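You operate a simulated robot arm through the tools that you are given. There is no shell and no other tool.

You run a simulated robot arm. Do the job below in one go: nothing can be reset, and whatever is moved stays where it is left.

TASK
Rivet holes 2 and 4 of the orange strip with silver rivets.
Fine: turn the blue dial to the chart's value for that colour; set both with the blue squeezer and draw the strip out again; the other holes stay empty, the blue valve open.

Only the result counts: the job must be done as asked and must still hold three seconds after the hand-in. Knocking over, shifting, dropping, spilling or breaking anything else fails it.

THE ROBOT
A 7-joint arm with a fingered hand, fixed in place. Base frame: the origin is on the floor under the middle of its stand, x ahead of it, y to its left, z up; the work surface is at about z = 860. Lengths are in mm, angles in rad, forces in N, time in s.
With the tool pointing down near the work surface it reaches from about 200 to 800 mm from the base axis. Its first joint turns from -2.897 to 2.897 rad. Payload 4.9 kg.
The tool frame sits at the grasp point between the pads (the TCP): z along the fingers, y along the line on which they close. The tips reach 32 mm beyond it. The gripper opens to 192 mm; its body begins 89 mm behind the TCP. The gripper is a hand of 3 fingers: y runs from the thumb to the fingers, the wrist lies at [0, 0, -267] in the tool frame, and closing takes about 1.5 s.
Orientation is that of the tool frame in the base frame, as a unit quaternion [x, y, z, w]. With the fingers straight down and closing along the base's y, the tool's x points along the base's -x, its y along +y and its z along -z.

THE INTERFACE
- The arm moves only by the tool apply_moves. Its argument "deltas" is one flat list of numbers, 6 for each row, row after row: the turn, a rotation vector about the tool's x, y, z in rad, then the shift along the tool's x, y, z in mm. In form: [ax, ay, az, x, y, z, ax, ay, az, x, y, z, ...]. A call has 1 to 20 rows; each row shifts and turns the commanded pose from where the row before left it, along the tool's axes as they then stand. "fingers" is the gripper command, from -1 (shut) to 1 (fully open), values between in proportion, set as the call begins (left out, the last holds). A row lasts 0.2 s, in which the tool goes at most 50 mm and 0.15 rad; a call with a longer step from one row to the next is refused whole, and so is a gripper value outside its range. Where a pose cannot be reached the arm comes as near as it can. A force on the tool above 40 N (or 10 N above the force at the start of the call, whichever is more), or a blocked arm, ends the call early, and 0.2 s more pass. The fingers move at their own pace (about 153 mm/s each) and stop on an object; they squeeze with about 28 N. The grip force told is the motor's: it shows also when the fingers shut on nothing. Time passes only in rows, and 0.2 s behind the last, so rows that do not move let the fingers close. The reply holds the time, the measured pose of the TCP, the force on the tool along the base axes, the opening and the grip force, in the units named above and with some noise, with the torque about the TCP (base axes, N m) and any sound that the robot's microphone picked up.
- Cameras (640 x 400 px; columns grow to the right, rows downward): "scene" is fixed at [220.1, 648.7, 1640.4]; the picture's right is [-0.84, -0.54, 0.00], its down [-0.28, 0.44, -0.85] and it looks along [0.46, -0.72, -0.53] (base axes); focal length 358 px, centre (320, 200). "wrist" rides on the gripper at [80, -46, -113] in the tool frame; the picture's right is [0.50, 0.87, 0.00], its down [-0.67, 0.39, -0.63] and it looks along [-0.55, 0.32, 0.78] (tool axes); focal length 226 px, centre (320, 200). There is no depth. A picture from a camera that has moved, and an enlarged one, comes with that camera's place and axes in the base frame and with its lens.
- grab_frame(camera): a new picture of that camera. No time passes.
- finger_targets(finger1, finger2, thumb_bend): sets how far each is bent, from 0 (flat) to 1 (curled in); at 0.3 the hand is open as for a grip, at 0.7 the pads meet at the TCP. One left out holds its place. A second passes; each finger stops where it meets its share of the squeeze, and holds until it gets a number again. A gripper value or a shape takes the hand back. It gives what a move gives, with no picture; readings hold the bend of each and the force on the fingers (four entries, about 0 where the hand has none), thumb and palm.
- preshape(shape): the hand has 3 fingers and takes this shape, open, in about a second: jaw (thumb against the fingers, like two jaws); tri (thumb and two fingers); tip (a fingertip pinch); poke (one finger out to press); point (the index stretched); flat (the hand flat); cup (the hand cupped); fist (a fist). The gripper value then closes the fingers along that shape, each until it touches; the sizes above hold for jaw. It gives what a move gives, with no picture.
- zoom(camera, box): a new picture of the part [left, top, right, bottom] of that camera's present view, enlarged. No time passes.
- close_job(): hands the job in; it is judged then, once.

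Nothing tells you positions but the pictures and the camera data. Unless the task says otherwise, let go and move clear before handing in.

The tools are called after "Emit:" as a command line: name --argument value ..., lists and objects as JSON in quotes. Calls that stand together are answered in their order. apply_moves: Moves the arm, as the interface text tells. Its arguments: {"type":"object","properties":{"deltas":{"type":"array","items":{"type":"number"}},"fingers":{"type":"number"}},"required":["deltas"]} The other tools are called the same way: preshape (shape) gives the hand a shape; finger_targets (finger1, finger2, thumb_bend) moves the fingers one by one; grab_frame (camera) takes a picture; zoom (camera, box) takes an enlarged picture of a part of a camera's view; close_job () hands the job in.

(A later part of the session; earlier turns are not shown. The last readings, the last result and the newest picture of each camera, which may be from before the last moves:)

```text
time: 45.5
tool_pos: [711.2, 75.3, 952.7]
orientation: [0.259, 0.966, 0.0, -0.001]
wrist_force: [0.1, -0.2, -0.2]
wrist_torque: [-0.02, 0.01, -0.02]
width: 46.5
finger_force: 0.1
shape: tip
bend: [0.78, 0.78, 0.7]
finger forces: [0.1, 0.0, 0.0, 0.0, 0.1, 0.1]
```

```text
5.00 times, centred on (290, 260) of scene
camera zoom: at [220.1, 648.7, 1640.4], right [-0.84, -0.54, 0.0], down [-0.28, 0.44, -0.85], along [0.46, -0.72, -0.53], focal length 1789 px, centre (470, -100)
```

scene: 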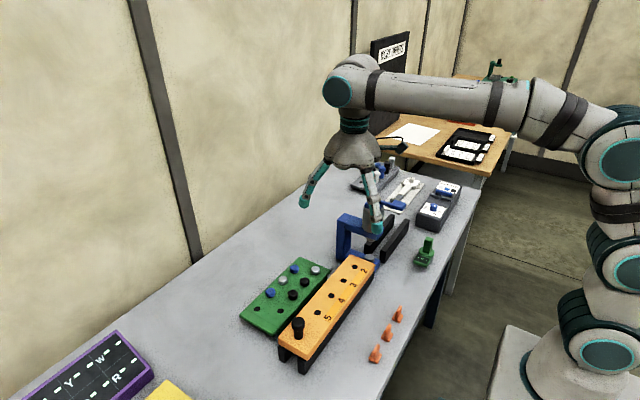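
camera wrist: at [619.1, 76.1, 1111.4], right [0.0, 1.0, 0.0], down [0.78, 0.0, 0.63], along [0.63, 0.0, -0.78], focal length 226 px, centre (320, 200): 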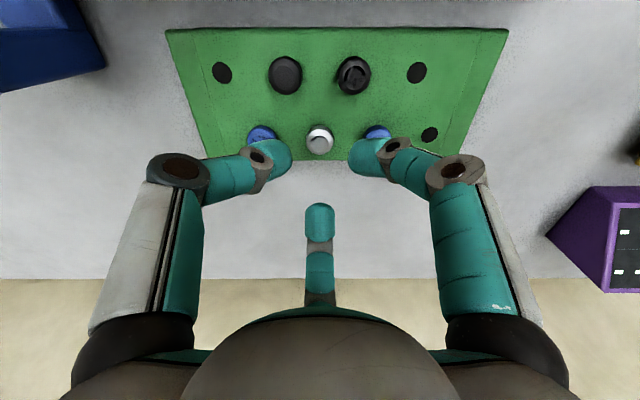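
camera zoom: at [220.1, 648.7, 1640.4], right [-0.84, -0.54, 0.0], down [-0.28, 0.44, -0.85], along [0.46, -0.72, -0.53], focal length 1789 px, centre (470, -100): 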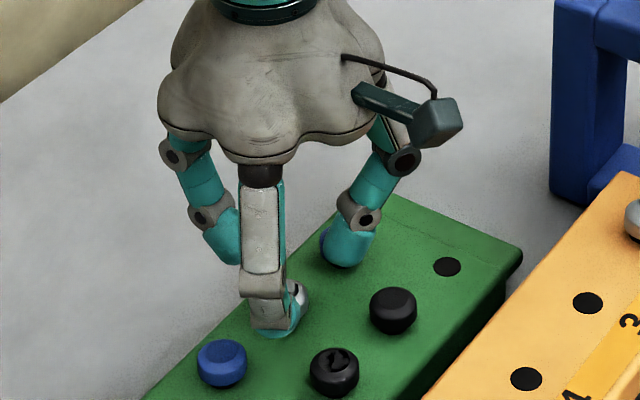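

Emit:
apply_moves --deltas '[0, 0, 0, 0.3, 0.6, 12, 0, 0, 0, 0, 0, 11, 0, 0, 0, 0, 0, 0]'

Emit:
zoom --camera "wrist" --box '[240, 90, 400, 230]'

Emit:
apply_moves --deltas '[0, 0, 0, 0, 0, 0, 0, 0, 0, 0, 0, 0, 0, 0, 0, 0, 0, 0, 0, 0, 0, 0, 0, 0]' --fingers -1

Emit:
zoom --camera "wrist" --box '[240, 90, 400, 230]'

```text
time: 46.2
tool_pos: [710.7, 76.0, 930.1]
orientation: [0.259, 0.966, 0.0, -0.001]
wrist_force: [0.7, 0.0, 0.7]
wrist_torque: [0.0, 0.02, 0.0]
width: 46.2
finger_force: 0.0
shape: tip
bend: [0.78, 0.78, 0.7]
finger forces: [0.1, 0.0, 0.0, 0.0, 0.1, 0.0]
```

```text
2.86 times, centred on (320, 160) of wrist
camera zoom: at [619.2, 75.5, 1042.0], right [0.0, 1.0, 0.0], down [0.78, 0.0, 0.63], along [0.63, 0.0, -0.78], focal length 646 px, centre (320, 314)
```

zoom: 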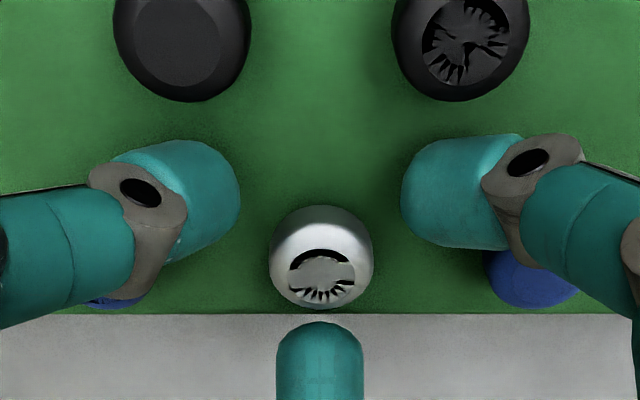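

```text
time: 47.2
tool_pos: [711.5, 75.7, 928.9]
orientation: [0.258, 0.966, 0.001, -0.001]
wrist_force: [0.4, 0.4, -0.3]
wrist_torque: [0.0, -0.01, 0.01]
width: 21.2
finger_force: 27.8
shape: tip
bend: [0.74, 0.74, 0.7]
finger forces: [25.2, 25.3, 0.0, 0.0, 24.9, 0.1]
```

```text
2.86 times, centred on (320, 160) of wrist
camera zoom: at [619.2, 75.5, 1042.1], right [0.0, 1.0, 0.0], down [0.78, 0.0, 0.63], along [0.63, 0.0, -0.78], focal length 646 px, centre (320, 314)
```

zoom: 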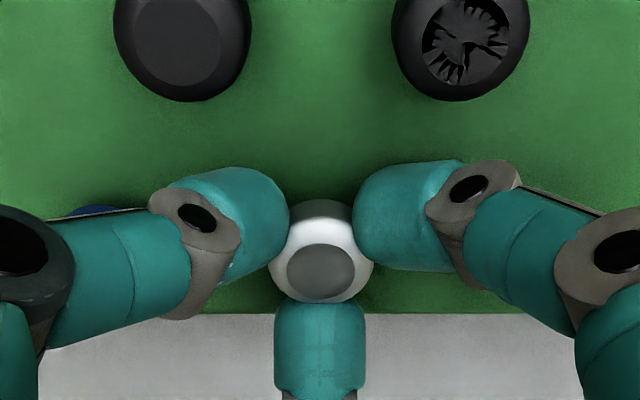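

The second rivet is gripped. I'll lift it and carry it above hole 4.

Emit:
apply_moves --deltas '[0, 0, 0, 0, 0, -10, 0, 0, 0, 0, 0, -20, 0, 0, 0, 0, 0, -30, 0, 0, 0, 0, 0, -35, 0, 0, 0, 0, 0, -35, 0, 0, 0, 35.5, -19.5, 0, 0, 0, 0, 35.5, -19.5, 0, 0, 0, 0, 35.5, -19.5, 0, 0, 0, 0, 35.5, -19.5, 0, 0, 0, 0, 0, 0, 0]'

Emit:
grab_frame --camera "wrist"

Emit:
zoom --camera "wrist" --box '[260, 100, 380, 200]'

Emit:
zoom --camera "scene" --box '[260, 200, 400, 320]'

```text
time: 49.5
tool_pos: [549.2, 79.2, 1059.2]
orientation: [0.259, 0.966, 0.0, -0.001]
wrist_force: [0.5, 0.2, -0.4]
wrist_torque: [0.04, -0.02, -0.01]
width: 20.7
finger_force: 28.1
shape: tip
bend: [0.74, 0.74, 0.7]
finger forces: [25.2, 25.4, 0.0, 0.1, 24.9, 0.1]
```

```text
taken
camera wrist: at [457.2, 78.8, 1171.1], right [0.0, 1.0, 0.0], down [0.78, 0.0, 0.63], along [0.63, 0.0, -0.78], focal length 226 px, centre (320, 200)
```

wrist: 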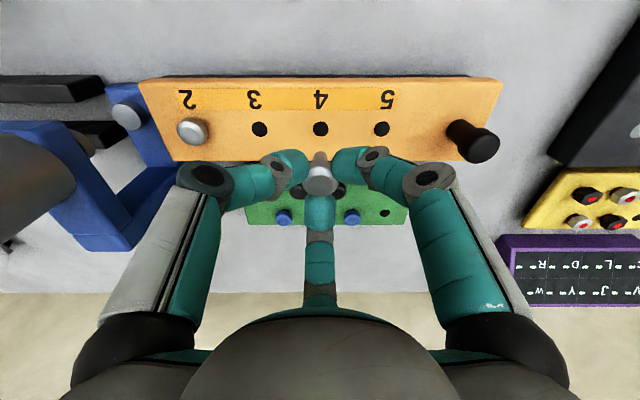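

```text
4.00 times, centred on (320, 150) of wrist
camera zoom: at [457.2, 78.8, 1171.1], right [0.0, 1.0, 0.0], down [0.78, 0.0, 0.63], along [0.63, 0.0, -0.78], focal length 904 px, centre (320, 400)
```

zoom: 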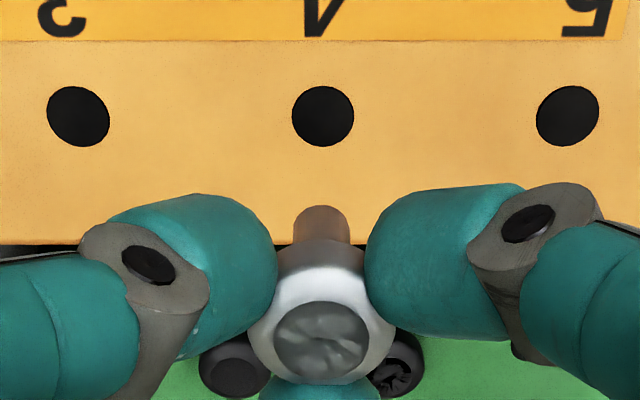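

```text
3.33 times, centred on (330, 260) of scene
camera zoom: at [220.1, 648.7, 1640.4], right [-0.84, -0.54, 0.0], down [-0.28, 0.44, -0.85], along [0.46, -0.72, -0.53], focal length 1193 px, centre (287, 0)
```

zoom: 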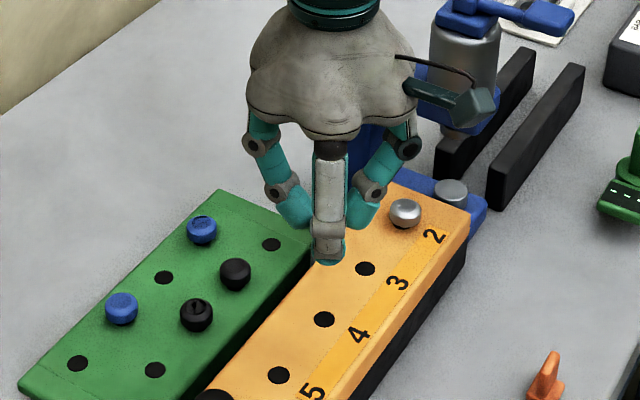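

Hole 4 is directly under the rivet (549, 79.5). Lowering to just above the strip to check.

Emit:
apply_moves --deltas '[0, 0, 0, 0.3, 0.2, 26, 0, 0, 0, 0, 0, 24, 0, 0, 0, 0, 0, 0]'

Emit:
zoom --camera "wrist" --box '[260, 110, 380, 210]'

Emit:
zoom --camera "scene" --box '[300, 230, 380, 310]'

```text
time: 50.2
tool_pos: [548.6, 79.8, 1009.7]
orientation: [0.258, 0.966, 0.001, -0.002]
wrist_force: [-0.2, -0.1, -0.2]
wrist_torque: [-0.01, 0.02, 0.04]
width: 20.8
finger_force: 27.9
shape: tip
bend: [0.74, 0.74, 0.7]
finger forces: [25.2, 25.4, 0.0, 0.0, 25.0, 0.0]
```

```text
4.00 times, centred on (320, 160) of wrist
camera zoom: at [457.4, 79.8, 1121.5], right [0.0, 1.0, 0.0], down [0.78, 0.0, 0.63], along [0.63, 0.0, -0.78], focal length 904 px, centre (320, 360)
```

zoom: 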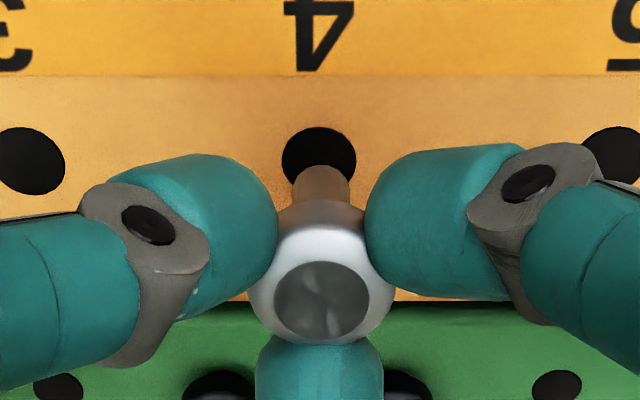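

```text
5.00 times, centred on (340, 270) of scene
camera zoom: at [220.1, 648.7, 1640.4], right [-0.84, -0.54, 0.0], down [-0.28, 0.44, -0.85], along [0.46, -0.72, -0.53], focal length 1789 px, centre (220, -150)
```

zoom: 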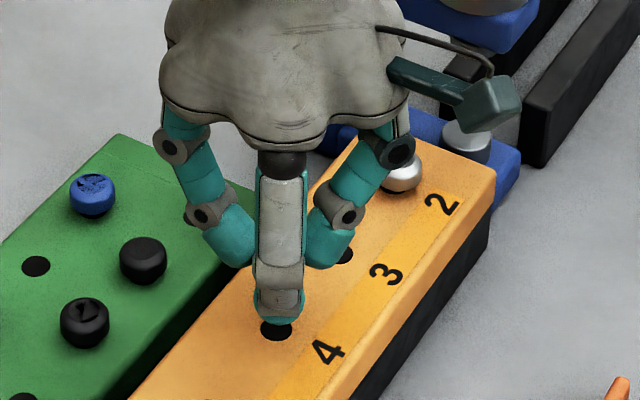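

Emit:
apply_moves --deltas '[0, 0, 0, 0, 0, 12, 0, 0, 0, 0, 0, 12, 0, 0, 0, 0, 0, 10, 0, 0, 0, 0, 0, 2, 0, 0, 0, 0, 0, 0]'

Emit:
apply_moves --deltas '[0, 0, 0, 0, 0, 0, 0, 0, 0, 0, 0, 0, 0, 0, 0, 0, 0, 0]' --fingers -0.45

Emit:
zoom --camera "wrist" --box '[260, 110, 380, 210]'

Emit:
apply_moves --deltas '[0, 0, 0, 0, 0, -15, 0, 0, 0, 0, 0, -25, 0, 0, 0, 0, 0, -40, 0, 0, 0, 0, 0, -40, 0, 0, 0, 0, 0, -40, 0, 0, 0, 0, 0, 0]'

Emit:
grab_frame --camera "wrist"

Emit:
zoom --camera "scene" --box '[270, 230, 400, 340]'

```text
time: 51.5
tool_pos: [548.7, 79.7, 974.4]
orientation: [0.258, 0.966, 0.001, 0.0]
wrist_force: [-1.5, 0.2, 7.8]
wrist_torque: [0.01, 0.06, -0.03]
width: 21.3
finger_force: 28.1
shape: tip
bend: [0.75, 0.75, 0.7]
finger forces: [27.8, 26.6, 0.0, 0.0, 27.4, 0.0]
```

```text
time: 52.2
tool_pos: [548.8, 79.5, 973.4]
orientation: [0.259, 0.966, 0.0, -0.002]
wrist_force: [-0.2, -0.6, -0.4]
wrist_torque: [0.01, 0.01, 0.0]
width: 52.6
finger_force: 0.1
shape: tip
bend: [0.49, 0.49, 0.7]
finger forces: [0.0, 0.0, 0.0, 0.0, 0.0, 0.0]
```

```text
4.00 times, centred on (320, 160) of wrist
camera zoom: at [456.7, 79.1, 1085.3], right [0.0, 1.0, 0.0], down [0.78, 0.0, 0.63], along [0.63, 0.0, -0.78], focal length 904 px, centre (320, 360)
```

zoom: 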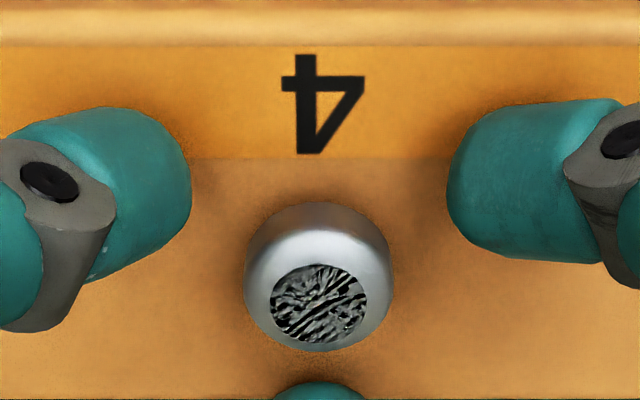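

```text
time: 53.6
tool_pos: [548.7, 80.8, 1134.1]
orientation: [0.259, 0.966, 0.0, -0.001]
wrist_force: [-0.2, 0.2, 1.1]
wrist_torque: [-0.02, -0.01, 0.02]
width: 53.0
finger_force: 0.2
shape: tip
bend: [0.49, 0.49, 0.7]
finger forces: [0.1, 0.0, 0.0, 0.0, 0.0, 0.1]
```

```text
taken
camera wrist: at [457.6, 80.6, 1246.6], right [0.0, 1.0, 0.0], down [0.78, 0.0, 0.63], along [0.63, 0.0, -0.78], focal length 226 px, centre (320, 200)
```

wrist: 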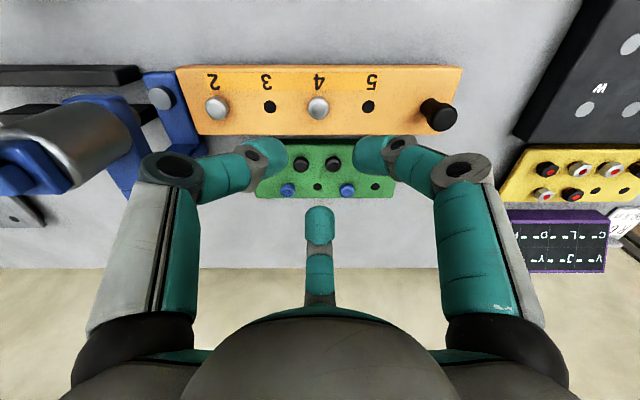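

```text
3.64 times, centred on (335, 285) of scene
camera zoom: at [220.1, 648.7, 1640.4], right [-0.84, -0.54, 0.0], down [-0.28, 0.44, -0.85], along [0.46, -0.72, -0.53], focal length 1301 px, centre (266, -109)
```

zoom: 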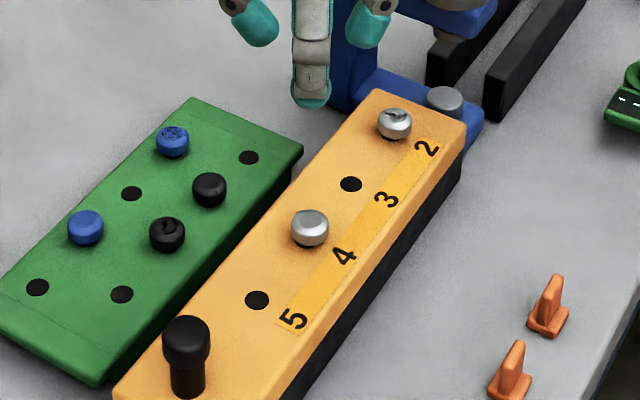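

Both silver rivets stand in holes 2 and 4, and holes 3 and 5 are empty. Next I'll measure the strip's black handle from above.

Emit:
apply_moves --deltas '[0, 0, 0, 23, 39.8, 0, 0, 0, 0, 23, 39.8, 0, 0, 0, 0, 23, 39.8, 0, 0, 0, 0, 0, 0, 25, 0, 0, 0, 0, 0, 25, 0, 0, 0, 0, 0, 0]' --fingers -0.25

Emit:
zoom --camera "wrist" --box '[240, 70, 400, 210]'

Emit:
zoom --camera "scene" --box '[260, 270, 340, 350]'

```text
time: 55.0
tool_pos: [548.3, 218.7, 1083.9]
orientation: [0.258, 0.966, 0.001, -0.001]
wrist_force: [-0.3, -0.1, 0.5]
wrist_torque: [0.02, 0.0, 0.01]
width: 71.6
finger_force: 0.0
shape: tip
bend: [0.43, 0.43, 0.7]
finger forces: [0.1, 0.0, 0.1, 0.0, 0.0, 0.0]
```

```text
2.86 times, centred on (320, 140) of wrist
camera zoom: at [457.3, 217.9, 1195.5], right [0.0, 1.0, 0.0], down [0.78, 0.0, 0.63], along [0.63, 0.0, -0.78], focal length 646 px, centre (320, 371)
```

zoom: 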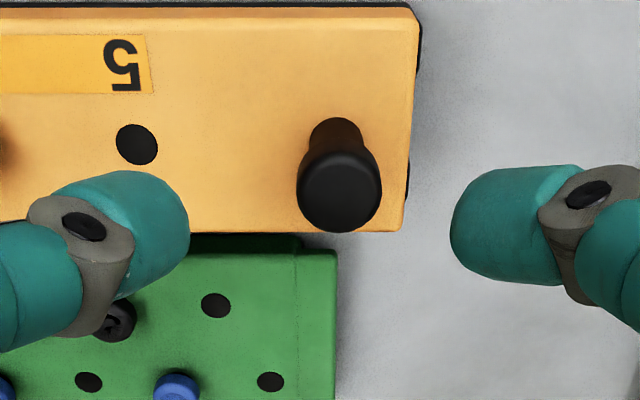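

```text
5.00 times, centred on (300, 310) of scene
camera zoom: at [220.1, 648.7, 1640.4], right [-0.84, -0.54, 0.0], down [-0.28, 0.44, -0.85], along [0.46, -0.72, -0.53], focal length 1789 px, centre (420, -350)
```

zoom: 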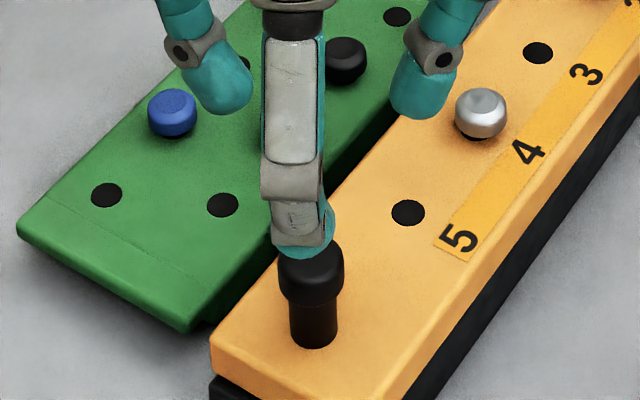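

The handle is at about (549, 224.6), top at z≈986. I'll centre over it, lower and grip its knob.

Emit:
apply_moves --deltas '[0, 0, 0, 3.6, 5.2, 28, 0, 0, 0, 0, 0, 28, 0, 0, 0, 0, 0, 28, 0, 0, 0, 0, 0, 0]'

Emit:
zoom --camera "wrist" --box '[240, 90, 400, 230]'

Emit:
zoom --camera "scene" --box '[260, 250, 340, 350]'

```text
time: 56.0
tool_pos: [548.7, 224.4, 998.0]
orientation: [0.259, 0.966, 0.001, 0.0]
wrist_force: [-0.3, -0.1, -0.8]
wrist_torque: [-0.04, -0.01, -0.02]
width: 71.9
finger_force: 0.1
shape: tip
bend: [0.43, 0.43, 0.7]
finger forces: [0.1, 0.1, 0.1, 0.0, 0.1, 0.0]
```

```text
2.86 times, centred on (320, 160) of wrist
camera zoom: at [456.7, 223.5, 1111.2], right [0.0, 1.0, 0.0], down [0.78, 0.0, 0.63], along [0.63, 0.0, -0.78], focal length 646 px, centre (320, 314)
```

zoom: 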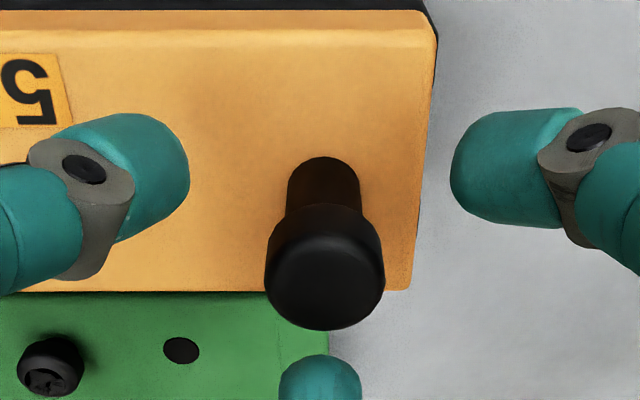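

```text
4.00 times, centred on (300, 300) of scene
camera zoom: at [220.1, 648.7, 1640.4], right [-0.84, -0.54, 0.0], down [-0.28, 0.44, -0.85], along [0.46, -0.72, -0.53], focal length 1431 px, centre (400, -200)
```

zoom: 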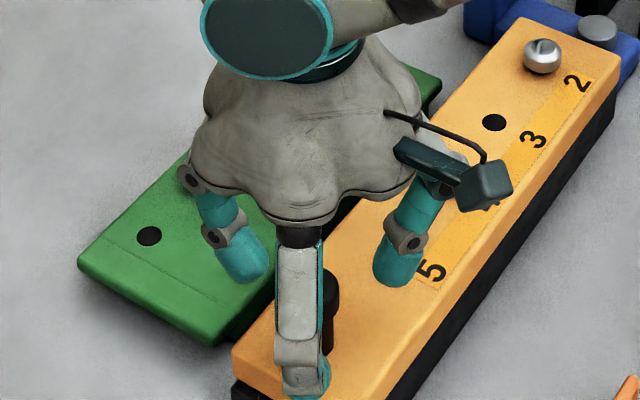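

Centred on the handle. Closing the fingers on it.

Emit:
apply_moves --deltas '[0, 0, 0, 0, 0, 0, 0, 0, 0, 0, 0, 0, 0, 0, 0, 0, 0, 0, 0, 0, 0, 0, 0, 0]' --fingers -1

Emit:
zoom --camera "wrist" --box '[240, 90, 400, 230]'

```text
time: 57.0
tool_pos: [549.2, 223.1, 997.8]
orientation: [0.259, 0.966, 0.0, -0.001]
wrist_force: [1.0, -1.0, -5.0]
wrist_torque: [-0.03, -0.05, 0.01]
width: 22.1
finger_force: 27.5
shape: tip
bend: [0.75, 0.75, 0.7]
finger forces: [24.3, 24.6, 0.0, 0.0, 24.5, 0.1]
```

```text
2.86 times, centred on (320, 160) of wrist
camera zoom: at [456.7, 223.4, 1111.0], right [0.0, 1.0, 0.0], down [0.78, 0.0, 0.63], along [0.63, 0.0, -0.78], focal length 646 px, centre (320, 314)
```

zoom: 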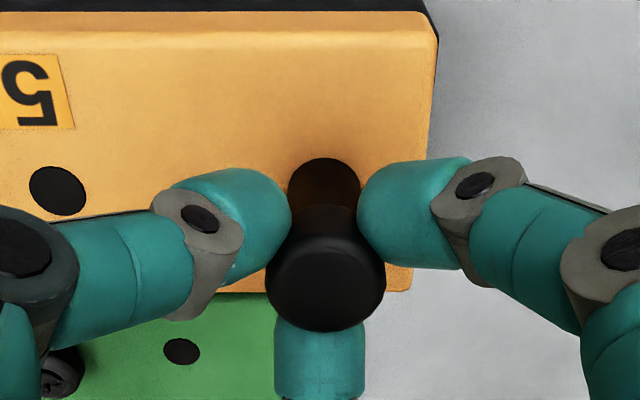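

Handle gripped. I'll slide the strip toward the squeezer (−y) in small steps and watch the forces.

Emit:
apply_moves --deltas '[0, 0, 0, -5, -8.66, 0, 0, 0, 0, -5, -8.66, 0, 0, 0, 0, -5, -8.66, 0, 0, 0, 0, -5, -8.66, 0, 0, 0, 0, -5, -8.66, 0, 0, 0, 0, -5, -8.66, 0, 0, 0, 0, 0, 0, 0]'

Emit:
grab_frame --camera "wrist"

Emit:
zoom --camera "scene" --box '[260, 190, 420, 340]'

```text
time: 58.6
tool_pos: [548.3, 163.2, 999.0]
orientation: [0.259, 0.966, -0.001, -0.002]
wrist_force: [5.7, 1.1, -17.5]
wrist_torque: [0.01, -0.15, 0.05]
width: 21.7
finger_force: 28.3
shape: tip
bend: [0.75, 0.75, 0.7]
finger forces: [24.1, 26.0, 0.1, 0.0, 22.2, 0.0]
```

```text
taken
camera wrist: at [456.3, 163.1, 1111.6], right [0.0, 1.0, 0.0], down [0.78, 0.0, 0.63], along [0.63, 0.0, -0.78], focal length 226 px, centre (320, 200)
```

wrist: 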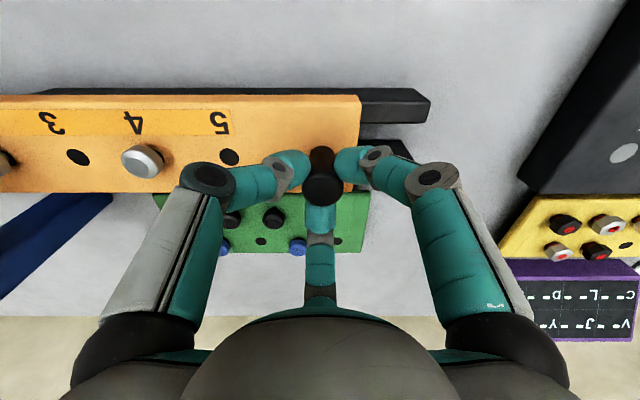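

```text
2.67 times, centred on (340, 265) of scene
camera zoom: at [220.1, 648.7, 1640.4], right [-0.84, -0.54, 0.0], down [-0.28, 0.44, -0.85], along [0.46, -0.72, -0.53], focal length 954 px, centre (267, 27)
```

zoom: 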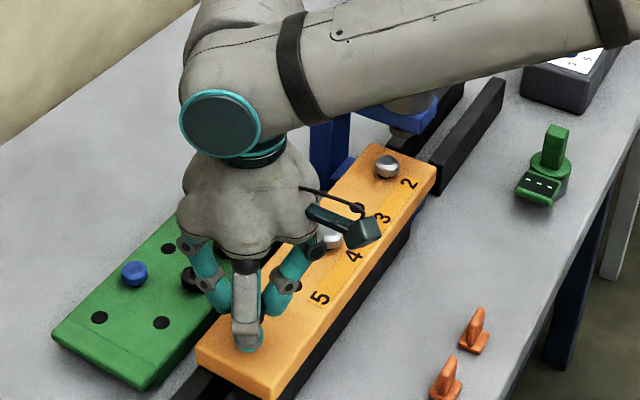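

The strip slides straight and the rivets stay put. I'll ease the upward pull, move a bit closer and check the clearance between rivet head and ram nose.

Emit:
apply_moves --deltas '[0, 0, 0, 0, 0, 1.5, 0, 0, 0, -3.75, -6.5, 0, 0, 0, 0, -3.75, -6.5, 0, 0, 0, 0, 0, 0, 0]'

Emit:
zoom --camera "scene" --box '[340, 200, 400, 260]'

Emit:
grab_frame --camera "wrist"

```text
time: 59.6
tool_pos: [547.7, 148.8, 999.0]
orientation: [0.259, 0.966, 0.0, 0.001]
wrist_force: [-3.1, 2.0, -4.8]
wrist_torque: [0.08, 0.08, -0.01]
width: 21.6
finger_force: 28.5
shape: tip
bend: [0.75, 0.75, 0.7]
finger forces: [26.9, 24.5, 0.0, 0.0, 26.4, 0.0]
```

```text
6.67 times, centred on (370, 230) of scene
camera zoom: at [220.1, 648.7, 1640.4], right [-0.84, -0.54, 0.0], down [-0.28, 0.44, -0.85], along [0.46, -0.72, -0.53], focal length 2386 px, centre (-13, 0)
```

zoom: 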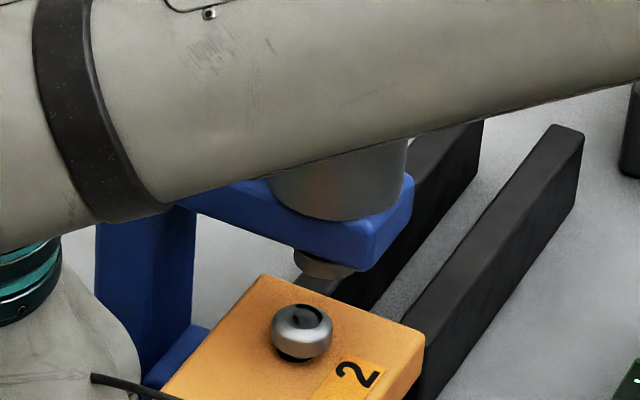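

```text
taken
camera wrist: at [456.4, 148.5, 1111.0], right [0.0, 1.0, 0.0], down [0.78, 0.0, 0.63], along [0.63, 0.0, -0.78], focal length 226 px, centre (320, 200)
```

wrist: 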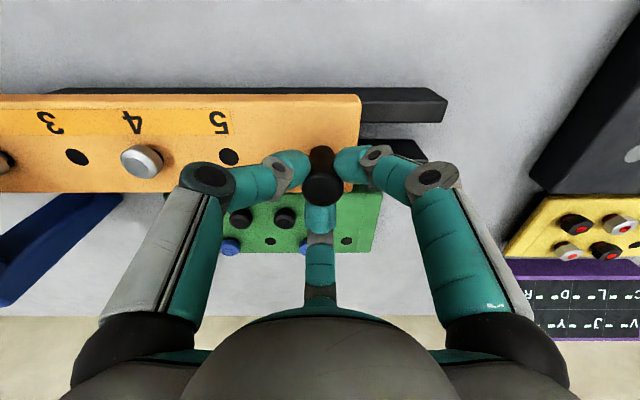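

Emit:
zoom --camera "scene" --box '[350, 220, 385, 255]'

Emit:
zoom --camera "wrist" --box '[0, 80, 160, 220]'

```text
11.43 times, centred on (368, 238) of scene
camera zoom: at [220.1, 648.7, 1640.4], right [-0.84, -0.54, 0.0], down [-0.28, 0.44, -0.85], along [0.46, -0.72, -0.53], focal length 4089 px, centre (-223, -229)
```

zoom: 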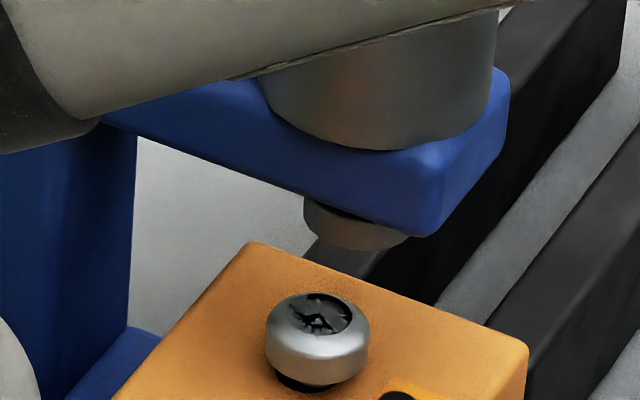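

```text
2.86 times, centred on (80, 150) of wrist
camera zoom: at [456.4, 148.5, 1111.0], right [0.0, 1.0, 0.0], down [0.78, 0.0, 0.63], along [0.63, 0.0, -0.78], focal length 646 px, centre (1006, 343)
```

zoom: 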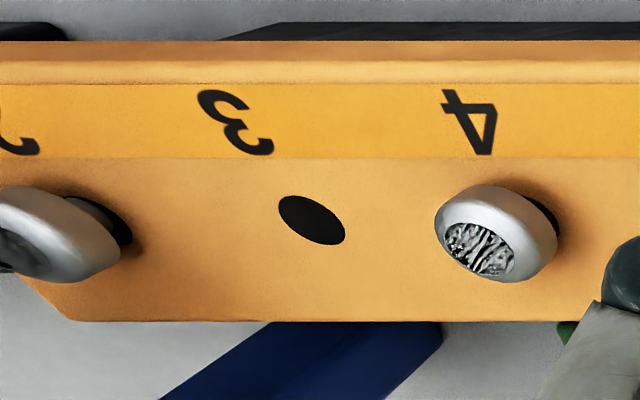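

Emit:
zoom --camera "scene" --box '[362, 232, 382, 248]'

```text
16.00 times, centred on (372, 240) of scene
camera zoom: at [220.1, 648.7, 1640.4], right [-0.84, -0.54, 0.0], down [-0.28, 0.44, -0.85], along [0.46, -0.72, -0.53], focal length 5725 px, centre (-512, -440)
```

zoom: 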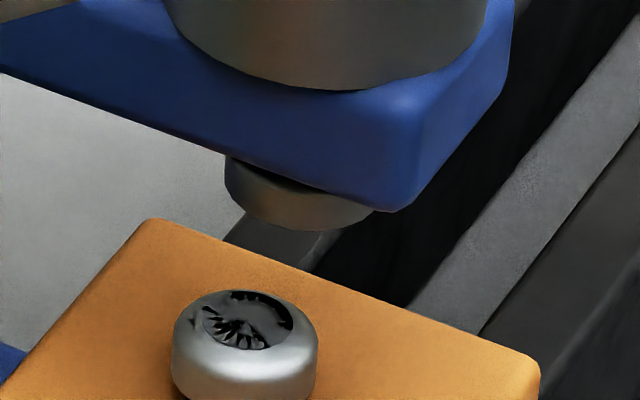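

The ram nose clears the rivet head by about 8 mm and its axis is near y = -150. I'll move the strip another 25 mm to bring hole 2 under it.

Emit:
apply_moves --deltas '[0, 0, 0, -4.2, -7.3, 0, 0, 0, 0, -4.2, -7.3, 0, 0, 0, 0, -4.2, -7.3, 0, 0, 0, 0, 0, 0, 0]'

Emit:
zoom --camera "scene" --box '[362, 232, 382, 248]'

Emit:
zoom --camera "scene" --box '[330, 190, 410, 270]'

Emit:
grab_frame --camera "wrist"

```text
time: 60.6
tool_pos: [549.0, 123.0, 998.9]
orientation: [0.259, 0.966, 0.0, -0.001]
wrist_force: [0.2, 0.1, -2.4]
wrist_torque: [0.01, 0.0, 0.06]
width: 21.8
finger_force: 27.6
shape: tip
bend: [0.75, 0.75, 0.7]
finger forces: [26.2, 25.6, 0.0, 0.0, 26.9, 0.1]
```

```text
16.00 times, centred on (372, 240) of scene
camera zoom: at [220.1, 648.7, 1640.4], right [-0.84, -0.54, 0.0], down [-0.28, 0.44, -0.85], along [0.46, -0.72, -0.53], focal length 5725 px, centre (-512, -440)
```

zoom: 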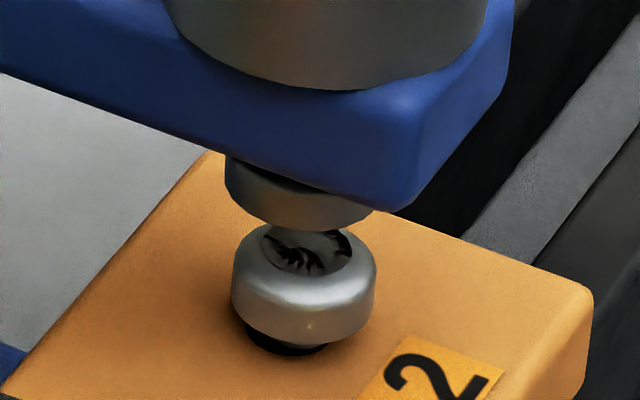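

```text
5.00 times, centred on (370, 230) of scene
camera zoom: at [220.1, 648.7, 1640.4], right [-0.84, -0.54, 0.0], down [-0.28, 0.44, -0.85], along [0.46, -0.72, -0.53], focal length 1789 px, centre (70, 50)
```

zoom: 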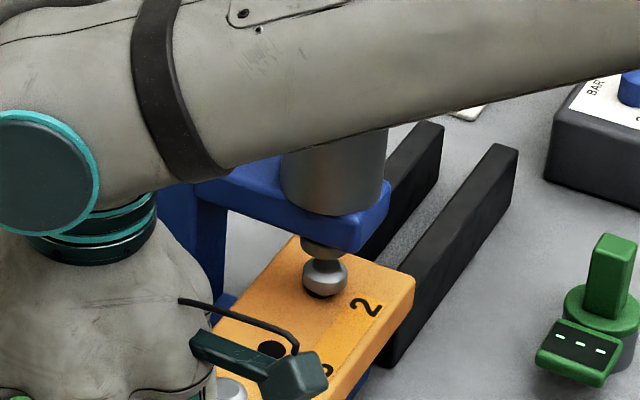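

```text
taken
camera wrist: at [456.4, 123.2, 1110.9], right [0.0, 1.0, 0.0], down [0.78, 0.0, 0.63], along [0.63, 0.0, -0.78], focal length 226 px, centre (320, 200)
```

wrist: 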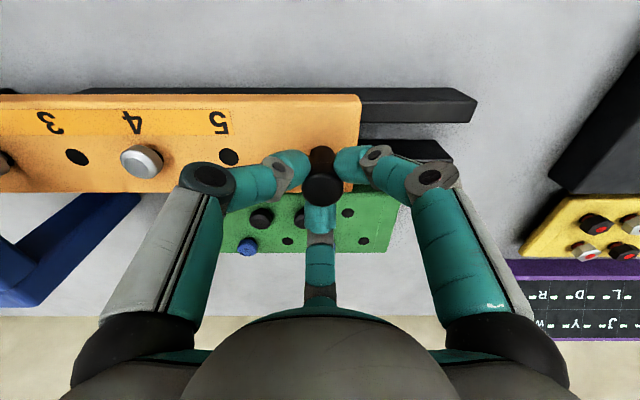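

The rivet in hole 2 appears right under the ram nose. I'll release the handle, rise, and check alignment from the squeezer's open side.

Emit:
apply_moves --deltas '[0, 0, 0, 0, 0, 0, 0, 0, 0, 0, 0, 0, 0, 0, 0, 0, 0, 0]' --fingers -0.25

Emit:
apply_moves --deltas '[0, 0, 0, 0, 0, -20, 0, 0, 0, 0, 0, -40, 0, 0, 0, 0, 0, -40, 0, 0, 0, 0, 0, -40, 0, 0, 0, 0, 0, -40, 0, 0, 0, 0, 0, -40, 0, 0, 0, 0, 0, 0]'

Emit:
grab_frame --camera "wrist"

Emit:
grab_frame --camera "scene"

```text
time: 61.5
tool_pos: [548.1, 123.7, 999.4]
orientation: [0.259, 0.966, 0.0, -0.001]
wrist_force: [1.3, -0.2, 0.4]
wrist_torque: [0.03, 0.02, 0.0]
width: 71.9
finger_force: 0.0
shape: tip
bend: [0.43, 0.43, 0.7]
finger forces: [0.0, 0.0, 0.0, 0.0, 0.0, 0.0]
```

```text
time: 63.0
tool_pos: [548.7, 123.2, 1218.4]
orientation: [0.259, 0.966, 0.0, 0.0]
wrist_force: [-0.1, 1.1, -0.3]
wrist_torque: [-0.04, 0.03, -0.02]
width: 71.6
finger_force: 0.1
shape: tip
bend: [0.43, 0.43, 0.7]
finger forces: [0.0, 0.0, 0.1, 0.0, 0.0, 0.1]
```

```text
taken
camera wrist: at [456.8, 122.8, 1330.6], right [0.0, 1.0, 0.0], down [0.78, 0.0, 0.63], along [0.63, 0.0, -0.78], focal length 226 px, centre (320, 200)
```

wrist: 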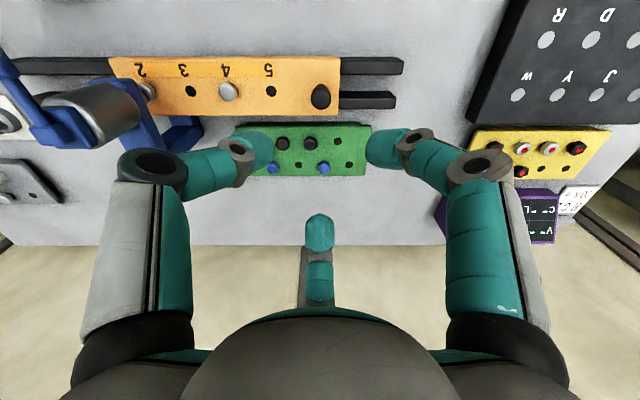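

```text
taken
```

scene: 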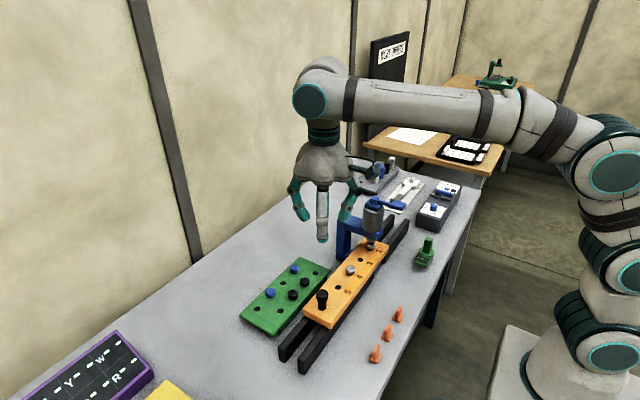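

Emit:
zoom --camera "scene" --box '[335, 185, 415, 265]'

Emit:
zoom --camera "scene" --box '[355, 190, 410, 230]'

Emit:
zoom --camera "wrist" --box '[0, 30, 180, 170]'

```text
5.00 times, centred on (375, 225) of scene
camera zoom: at [220.1, 648.7, 1640.4], right [-0.84, -0.54, 0.0], down [-0.28, 0.44, -0.85], along [0.46, -0.72, -0.53], focal length 1789 px, centre (45, 75)
```

zoom: 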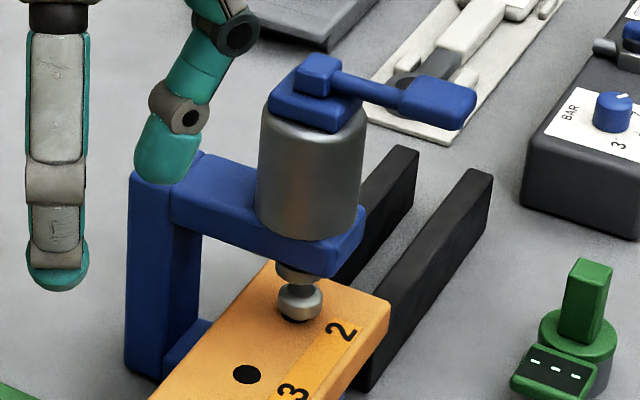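

```text
10.00 times, centred on (382, 210) of scene
camera zoom: at [220.1, 648.7, 1640.4], right [-0.84, -0.54, 0.0], down [-0.28, 0.44, -0.85], along [0.46, -0.72, -0.53], focal length 3578 px, centre (-305, 100)
```

zoom: 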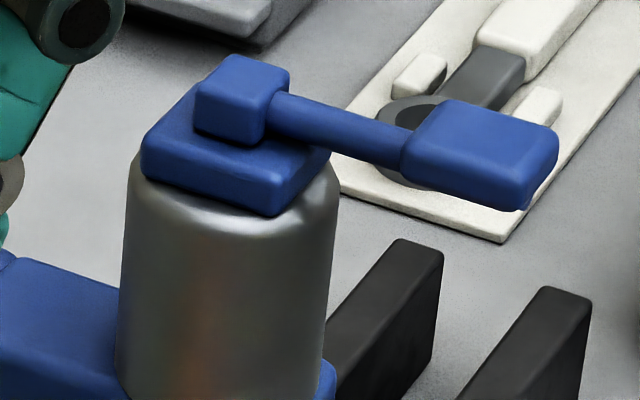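

```text
2.86 times, centred on (90, 100) of wrist
camera zoom: at [456.8, 122.8, 1330.6], right [0.0, 1.0, 0.0], down [0.78, 0.0, 0.63], along [0.63, 0.0, -0.78], focal length 646 px, centre (977, 486)
```

zoom: 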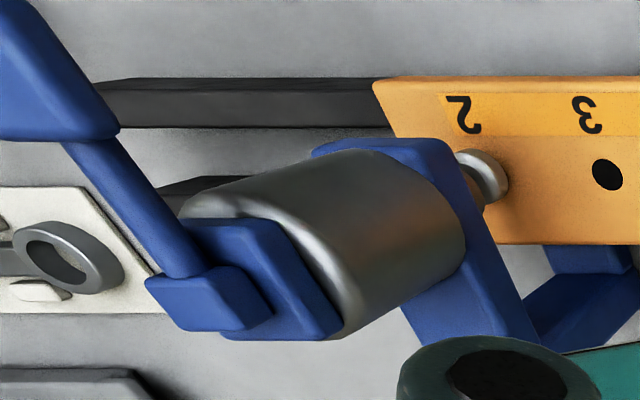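

The rivet is directly below the nose. The lever paddle is near (482, -150, 1111). I'll move above it with the fingers closed and look before pressing.

Emit:
apply_moves --deltas '[0, 0, 0, 0, 0, -40, 0, 0, 0, -4.8, -42.3, 0, 0, 0, 0, -4.8, -42.3, 0, 0, 0, 0, -4.8, -42.3, 0, 0, 0, 0, -4.8, -42.3, 0, 0, 0, 0, -4.8, -42.3, 0, 0, 0, 0, -4.8, -42.3, 0, 0, 0, 0, -4.8, -42.3, 0, 0, 0, 0, 0, 0, 0]' --fingers -1

Emit:
grab_frame --camera "wrist"

Emit:
zoom --camera "wrist" --box '[250, 80, 390, 220]'

```text
time: 65.0
tool_pos: [428.1, -150.6, 1257.4]
orientation: [0.258, 0.966, 0.0, -0.001]
wrist_force: [-0.6, 0.8, -0.9]
wrist_torque: [0.01, 0.0, 0.01]
width: 0.1
finger_force: 28.3
shape: tip
bend: [0.7, 0.7, 0.7]
finger forces: [0.0, 0.0, 0.1, 0.0, 0.0, 0.0]
```

```text
taken
camera wrist: at [336.9, -151.2, 1370.0], right [0.0, 1.0, 0.0], down [0.78, 0.0, 0.63], along [0.63, 0.0, -0.78], focal length 226 px, centre (320, 200)
```

wrist: 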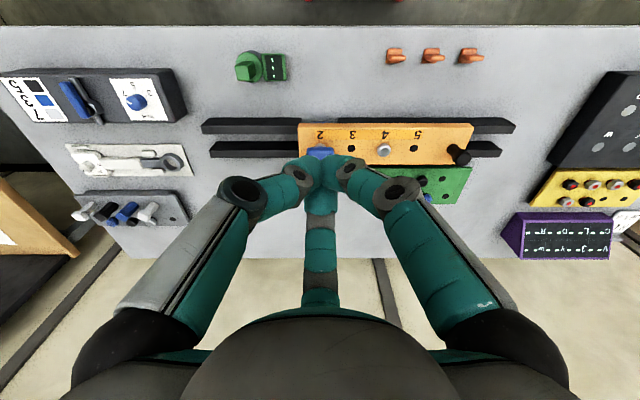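

```text
2.86 times, centred on (320, 150) of wrist
camera zoom: at [336.9, -151.2, 1370.0], right [0.0, 1.0, 0.0], down [0.78, 0.0, 0.63], along [0.63, 0.0, -0.78], focal length 646 px, centre (320, 343)
```

zoom: 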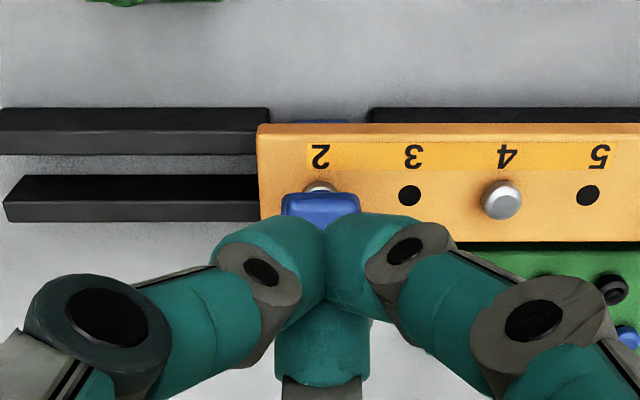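

Paddle and rivet line up at y ≈ -150.5. I'll move the closed fingertips just above the paddle.

Emit:
apply_moves --deltas '[0, 0, 0, -12.9, 7.6, 31, 0, 0, 0, -12.9, 7.6, 31, 0, 0, 0, -12.9, 7.6, 31, 0, 0, 0, 0, 0, 0]'

Emit:
zoom --camera "wrist" --box '[250, 100, 390, 240]'

Emit:
zoom --camera "scene" --box '[340, 150, 430, 250]'

```text
time: 66.0
tool_pos: [473.7, -149.0, 1165.0]
orientation: [0.259, 0.966, 0.0, -0.001]
wrist_force: [0.0, 0.1, -0.7]
wrist_torque: [0.0, 0.01, -0.03]
width: 0.0
finger_force: 27.9
shape: tip
bend: [0.7, 0.7, 0.7]
finger forces: [0.0, 0.1, 0.1, 0.0, 0.0, 0.0]
```

```text
2.86 times, centred on (320, 170) of wrist
camera zoom: at [383.0, -148.7, 1277.0], right [0.0, 1.0, 0.0], down [0.78, 0.0, 0.63], along [0.63, 0.0, -0.78], focal length 646 px, centre (320, 286)
```

zoom: 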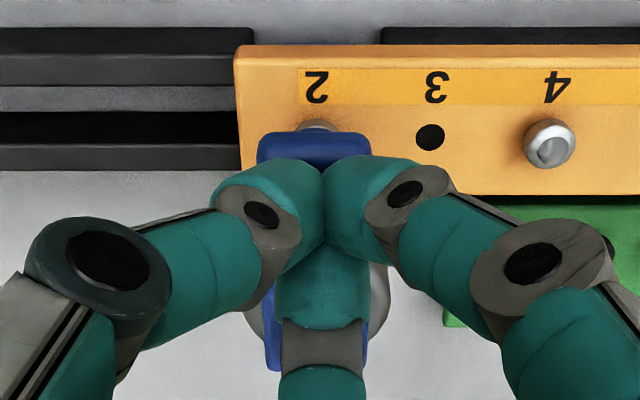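

```text
4.00 times, centred on (385, 200) of scene
camera zoom: at [220.1, 648.7, 1640.4], right [-0.84, -0.54, 0.0], down [-0.28, 0.44, -0.85], along [0.46, -0.72, -0.53], focal length 1431 px, centre (60, 200)
```

zoom: 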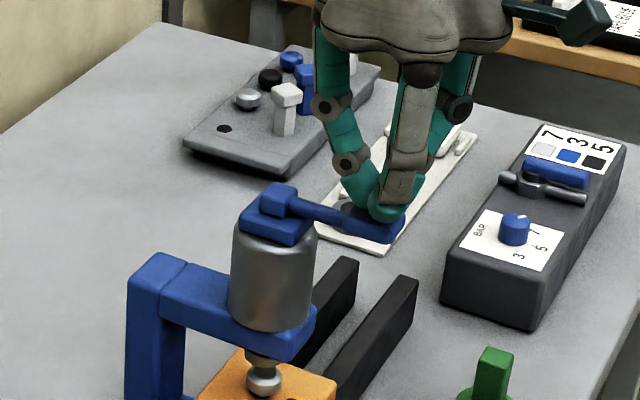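

The fingertips are right above the paddle. Pressing down slowly.

Emit:
apply_moves --deltas '[0, 0, 0, 0, 0, 8, 0, 0, 0, 0, 0, 8, 0, 0, 0, 0, 0, 6, 0, 0, 0, 0, 0, 0]'

Emit:
apply_moves --deltas '[0, 0, 0, 0, 0, 4, 0, 0, 0, 0, 0, 4, 0, 0, 0, 0, 0, 0]'

Emit:
zoom --camera "scene" --box '[340, 170, 420, 260]'

```text
time: 67.0
tool_pos: [474.9, -148.8, 1142.0]
orientation: [0.258, 0.966, 0.0, -0.001]
wrist_force: [-0.1, 1.2, 5.4]
wrist_torque: [0.02, -0.09, -0.01]
width: 0.0
finger_force: 28.6
shape: tip
bend: [0.7, 0.7, 0.7]
finger forces: [0.0, 0.0, 0.0, 0.0, 0.0, 0.0]
```

```text
time: 67.8
tool_pos: [474.8, -149.3, 1136.2]
orientation: [0.259, 0.966, 0.0, -0.001]
wrist_force: [-0.7, 1.7, 6.6]
wrist_torque: [0.02, -0.05, 0.03]
width: 0.2
finger_force: 28.6
shape: tip
bend: [0.7, 0.7, 0.7]
finger forces: [0.0, 0.1, 0.0, 0.1, 0.1, 0.1]
```

```text
4.44 times, centred on (380, 215) of scene
camera zoom: at [220.1, 648.7, 1640.4], right [-0.84, -0.54, 0.0], down [-0.28, 0.44, -0.85], along [0.46, -0.72, -0.53], focal length 1590 px, centre (53, 133)
```

zoom: 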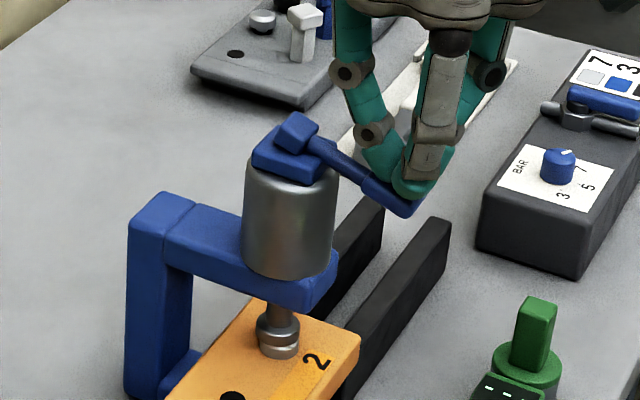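

The lever tilts and the ram has come down on the rivet. I'll press further and watch force and sounds.

Emit:
apply_moves --deltas '[0, 0, 0, 0, 0, 4, 0, 0, 0, 0, 0, 4, 0, 0, 0, 0, 0, 0]'

Emit:
zoom --camera "scene" --box '[340, 190, 400, 265]'

```text
time: 68.7
tool_pos: [473.8, -150.2, 1130.7]
orientation: [0.259, 0.966, 0.001, 0.002]
wrist_force: [-5.9, 2.0, 40.0]
wrist_torque: [0.19, 0.05, -0.03]
width: 0.3
finger_force: 27.8
shape: tip
bend: [0.7, 0.7, 0.7]
finger forces: [0.0, 0.0, 0.0, 0.0, 0.0, 0.0]
```

```text
5.33 times, centred on (370, 228) of scene
camera zoom: at [220.1, 648.7, 1640.4], right [-0.84, -0.54, 0.0], down [-0.28, 0.44, -0.85], along [0.46, -0.72, -0.53], focal length 1908 px, centre (53, 53)
```

zoom: 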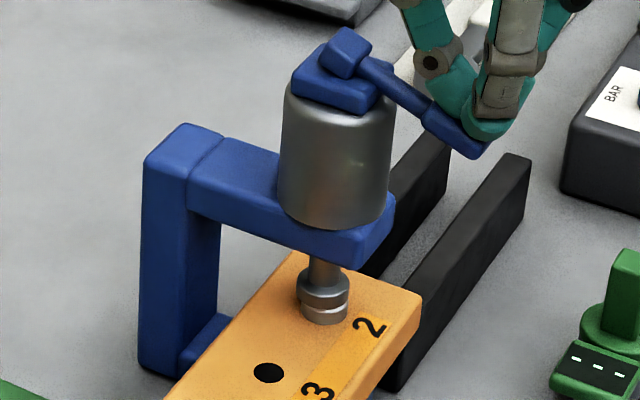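

The lever is at its stop (40 N) and the rivet is pressed flush. I'll hold briefly, then release the lever.

Emit:
apply_moves --deltas '[0, 0, 0, 0, 0, 0, 0, 0, 0, 0, 0, 0, 0, 0, 0, 0, 0, 0]'

Emit:
apply_moves --deltas '[0, 0, 0, 0, 0, -10, 0, 0, 0, 0, 0, -15, 0, 0, 0, 0, 0, -25, 0, 0, 0, 0, 0, -40, 0, 0, 0, 0, 0, 0]'

Emit:
zoom --camera "scene" --box '[340, 190, 400, 265]'

Emit:
zoom --camera "wrist" --box '[250, 80, 390, 220]'

```text
time: 69.5
tool_pos: [473.5, -148.4, 1129.7]
orientation: [0.26, 0.966, 0.0, 0.001]
wrist_force: [-9.6, 2.7, 43.6]
wrist_torque: [0.2, 0.24, 0.03]
width: 0.0
finger_force: 28.2
shape: tip
bend: [0.7, 0.7, 0.7]
finger forces: [0.1, 0.0, 0.0, 0.1, 0.1, 0.0]
```

```text
time: 70.7
tool_pos: [474.0, -148.6, 1217.7]
orientation: [0.259, 0.966, 0.0, -0.001]
wrist_force: [0.5, -1.0, 0.6]
wrist_torque: [0.02, 0.02, -0.01]
width: 0.0
finger_force: 28.0
shape: tip
bend: [0.7, 0.7, 0.7]
finger forces: [0.0, 0.1, 0.0, 0.0, 0.0, 0.1]
```

```text
5.33 times, centred on (370, 228) of scene
camera zoom: at [220.1, 648.7, 1640.4], right [-0.84, -0.54, 0.0], down [-0.28, 0.44, -0.85], along [0.46, -0.72, -0.53], focal length 1908 px, centre (53, 53)
```

zoom: 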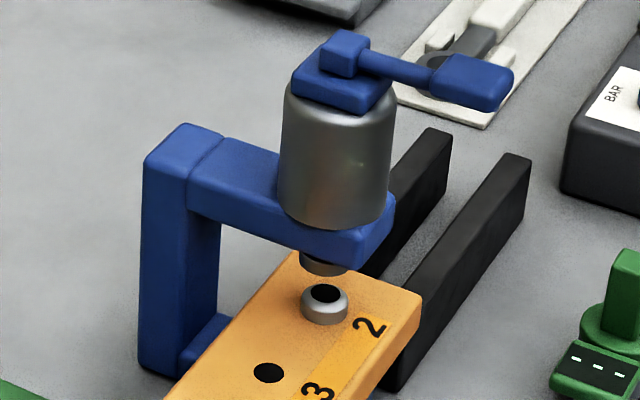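

```text
2.86 times, centred on (320, 150) of wrist
camera zoom: at [382.9, -149.9, 1330.3], right [0.0, 1.0, 0.0], down [0.78, 0.0, 0.63], along [0.63, 0.0, -0.78], focal length 646 px, centre (320, 343)
```

zoom: 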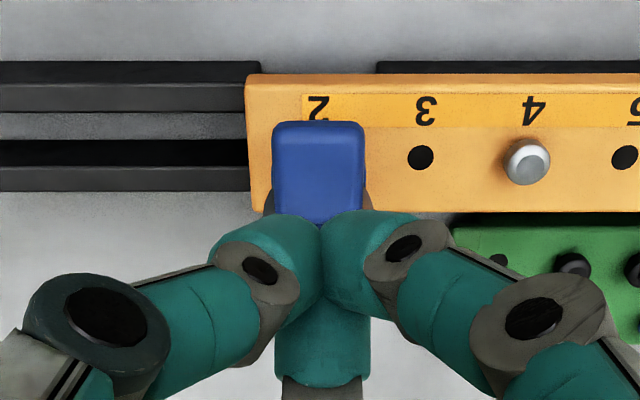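

Rivet 2 is set flush and the lever sprang back. Now back to the handle (at y ≈ 124) to bring hole 4 under the ram.

Emit:
apply_moves --deltas '[0, 0, 0, 0, 0, -40, 0, 0, 0, 10.43, 39.2, 0, 0, 0, 0, 10.43, 39.2, 0, 0, 0, 0, 10.43, 39.2, 0, 0, 0, 0, 10.43, 39.2, 0, 0, 0, 0, 10.43, 39.2, 0, 0, 0, 0, 10.43, 39.2, 0, 0, 0, 0, 10.43, 39.2, 0, 0, 0, 0, 0, 0, 44, 0, 0, 0, 0, 0, 44, 0, 0, 0, 0, 0, 44, 0, 0, 0, 0, 0, 44, 0, 0, 0, 0, 0, 0]' --fingers -0.25

Emit:
zoom --camera "wrist" --box '[240, 70, 400, 210]'

Emit:
grab_frame --camera "scene"

```text
time: 73.5
tool_pos: [546.7, 124.3, 1082.6]
orientation: [0.259, 0.966, 0.0, 0.0]
wrist_force: [-0.7, 0.0, -0.9]
wrist_torque: [-0.01, 0.04, 0.0]
width: 71.8
finger_force: 0.1
shape: tip
bend: [0.43, 0.43, 0.7]
finger forces: [0.0, 0.0, 0.1, 0.0, 0.0, 0.1]
```

```text
2.86 times, centred on (320, 140) of wrist
camera zoom: at [455.7, 123.3, 1193.4], right [0.0, 1.0, 0.0], down [0.78, 0.0, 0.63], along [0.63, 0.0, -0.78], focal length 646 px, centre (320, 371)
```

zoom: 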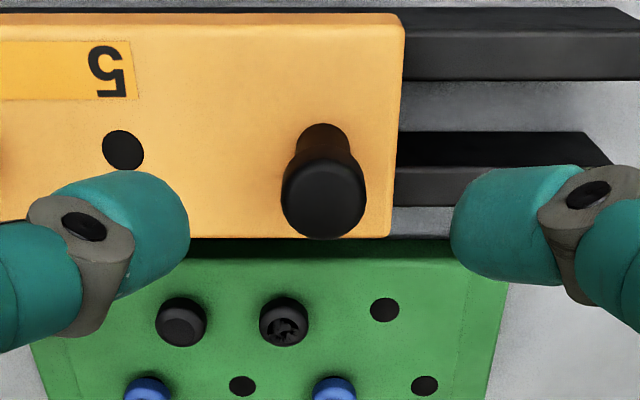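

```text
taken
```

scene: 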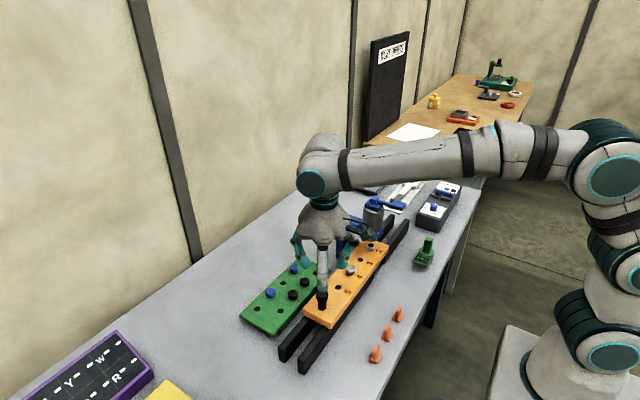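

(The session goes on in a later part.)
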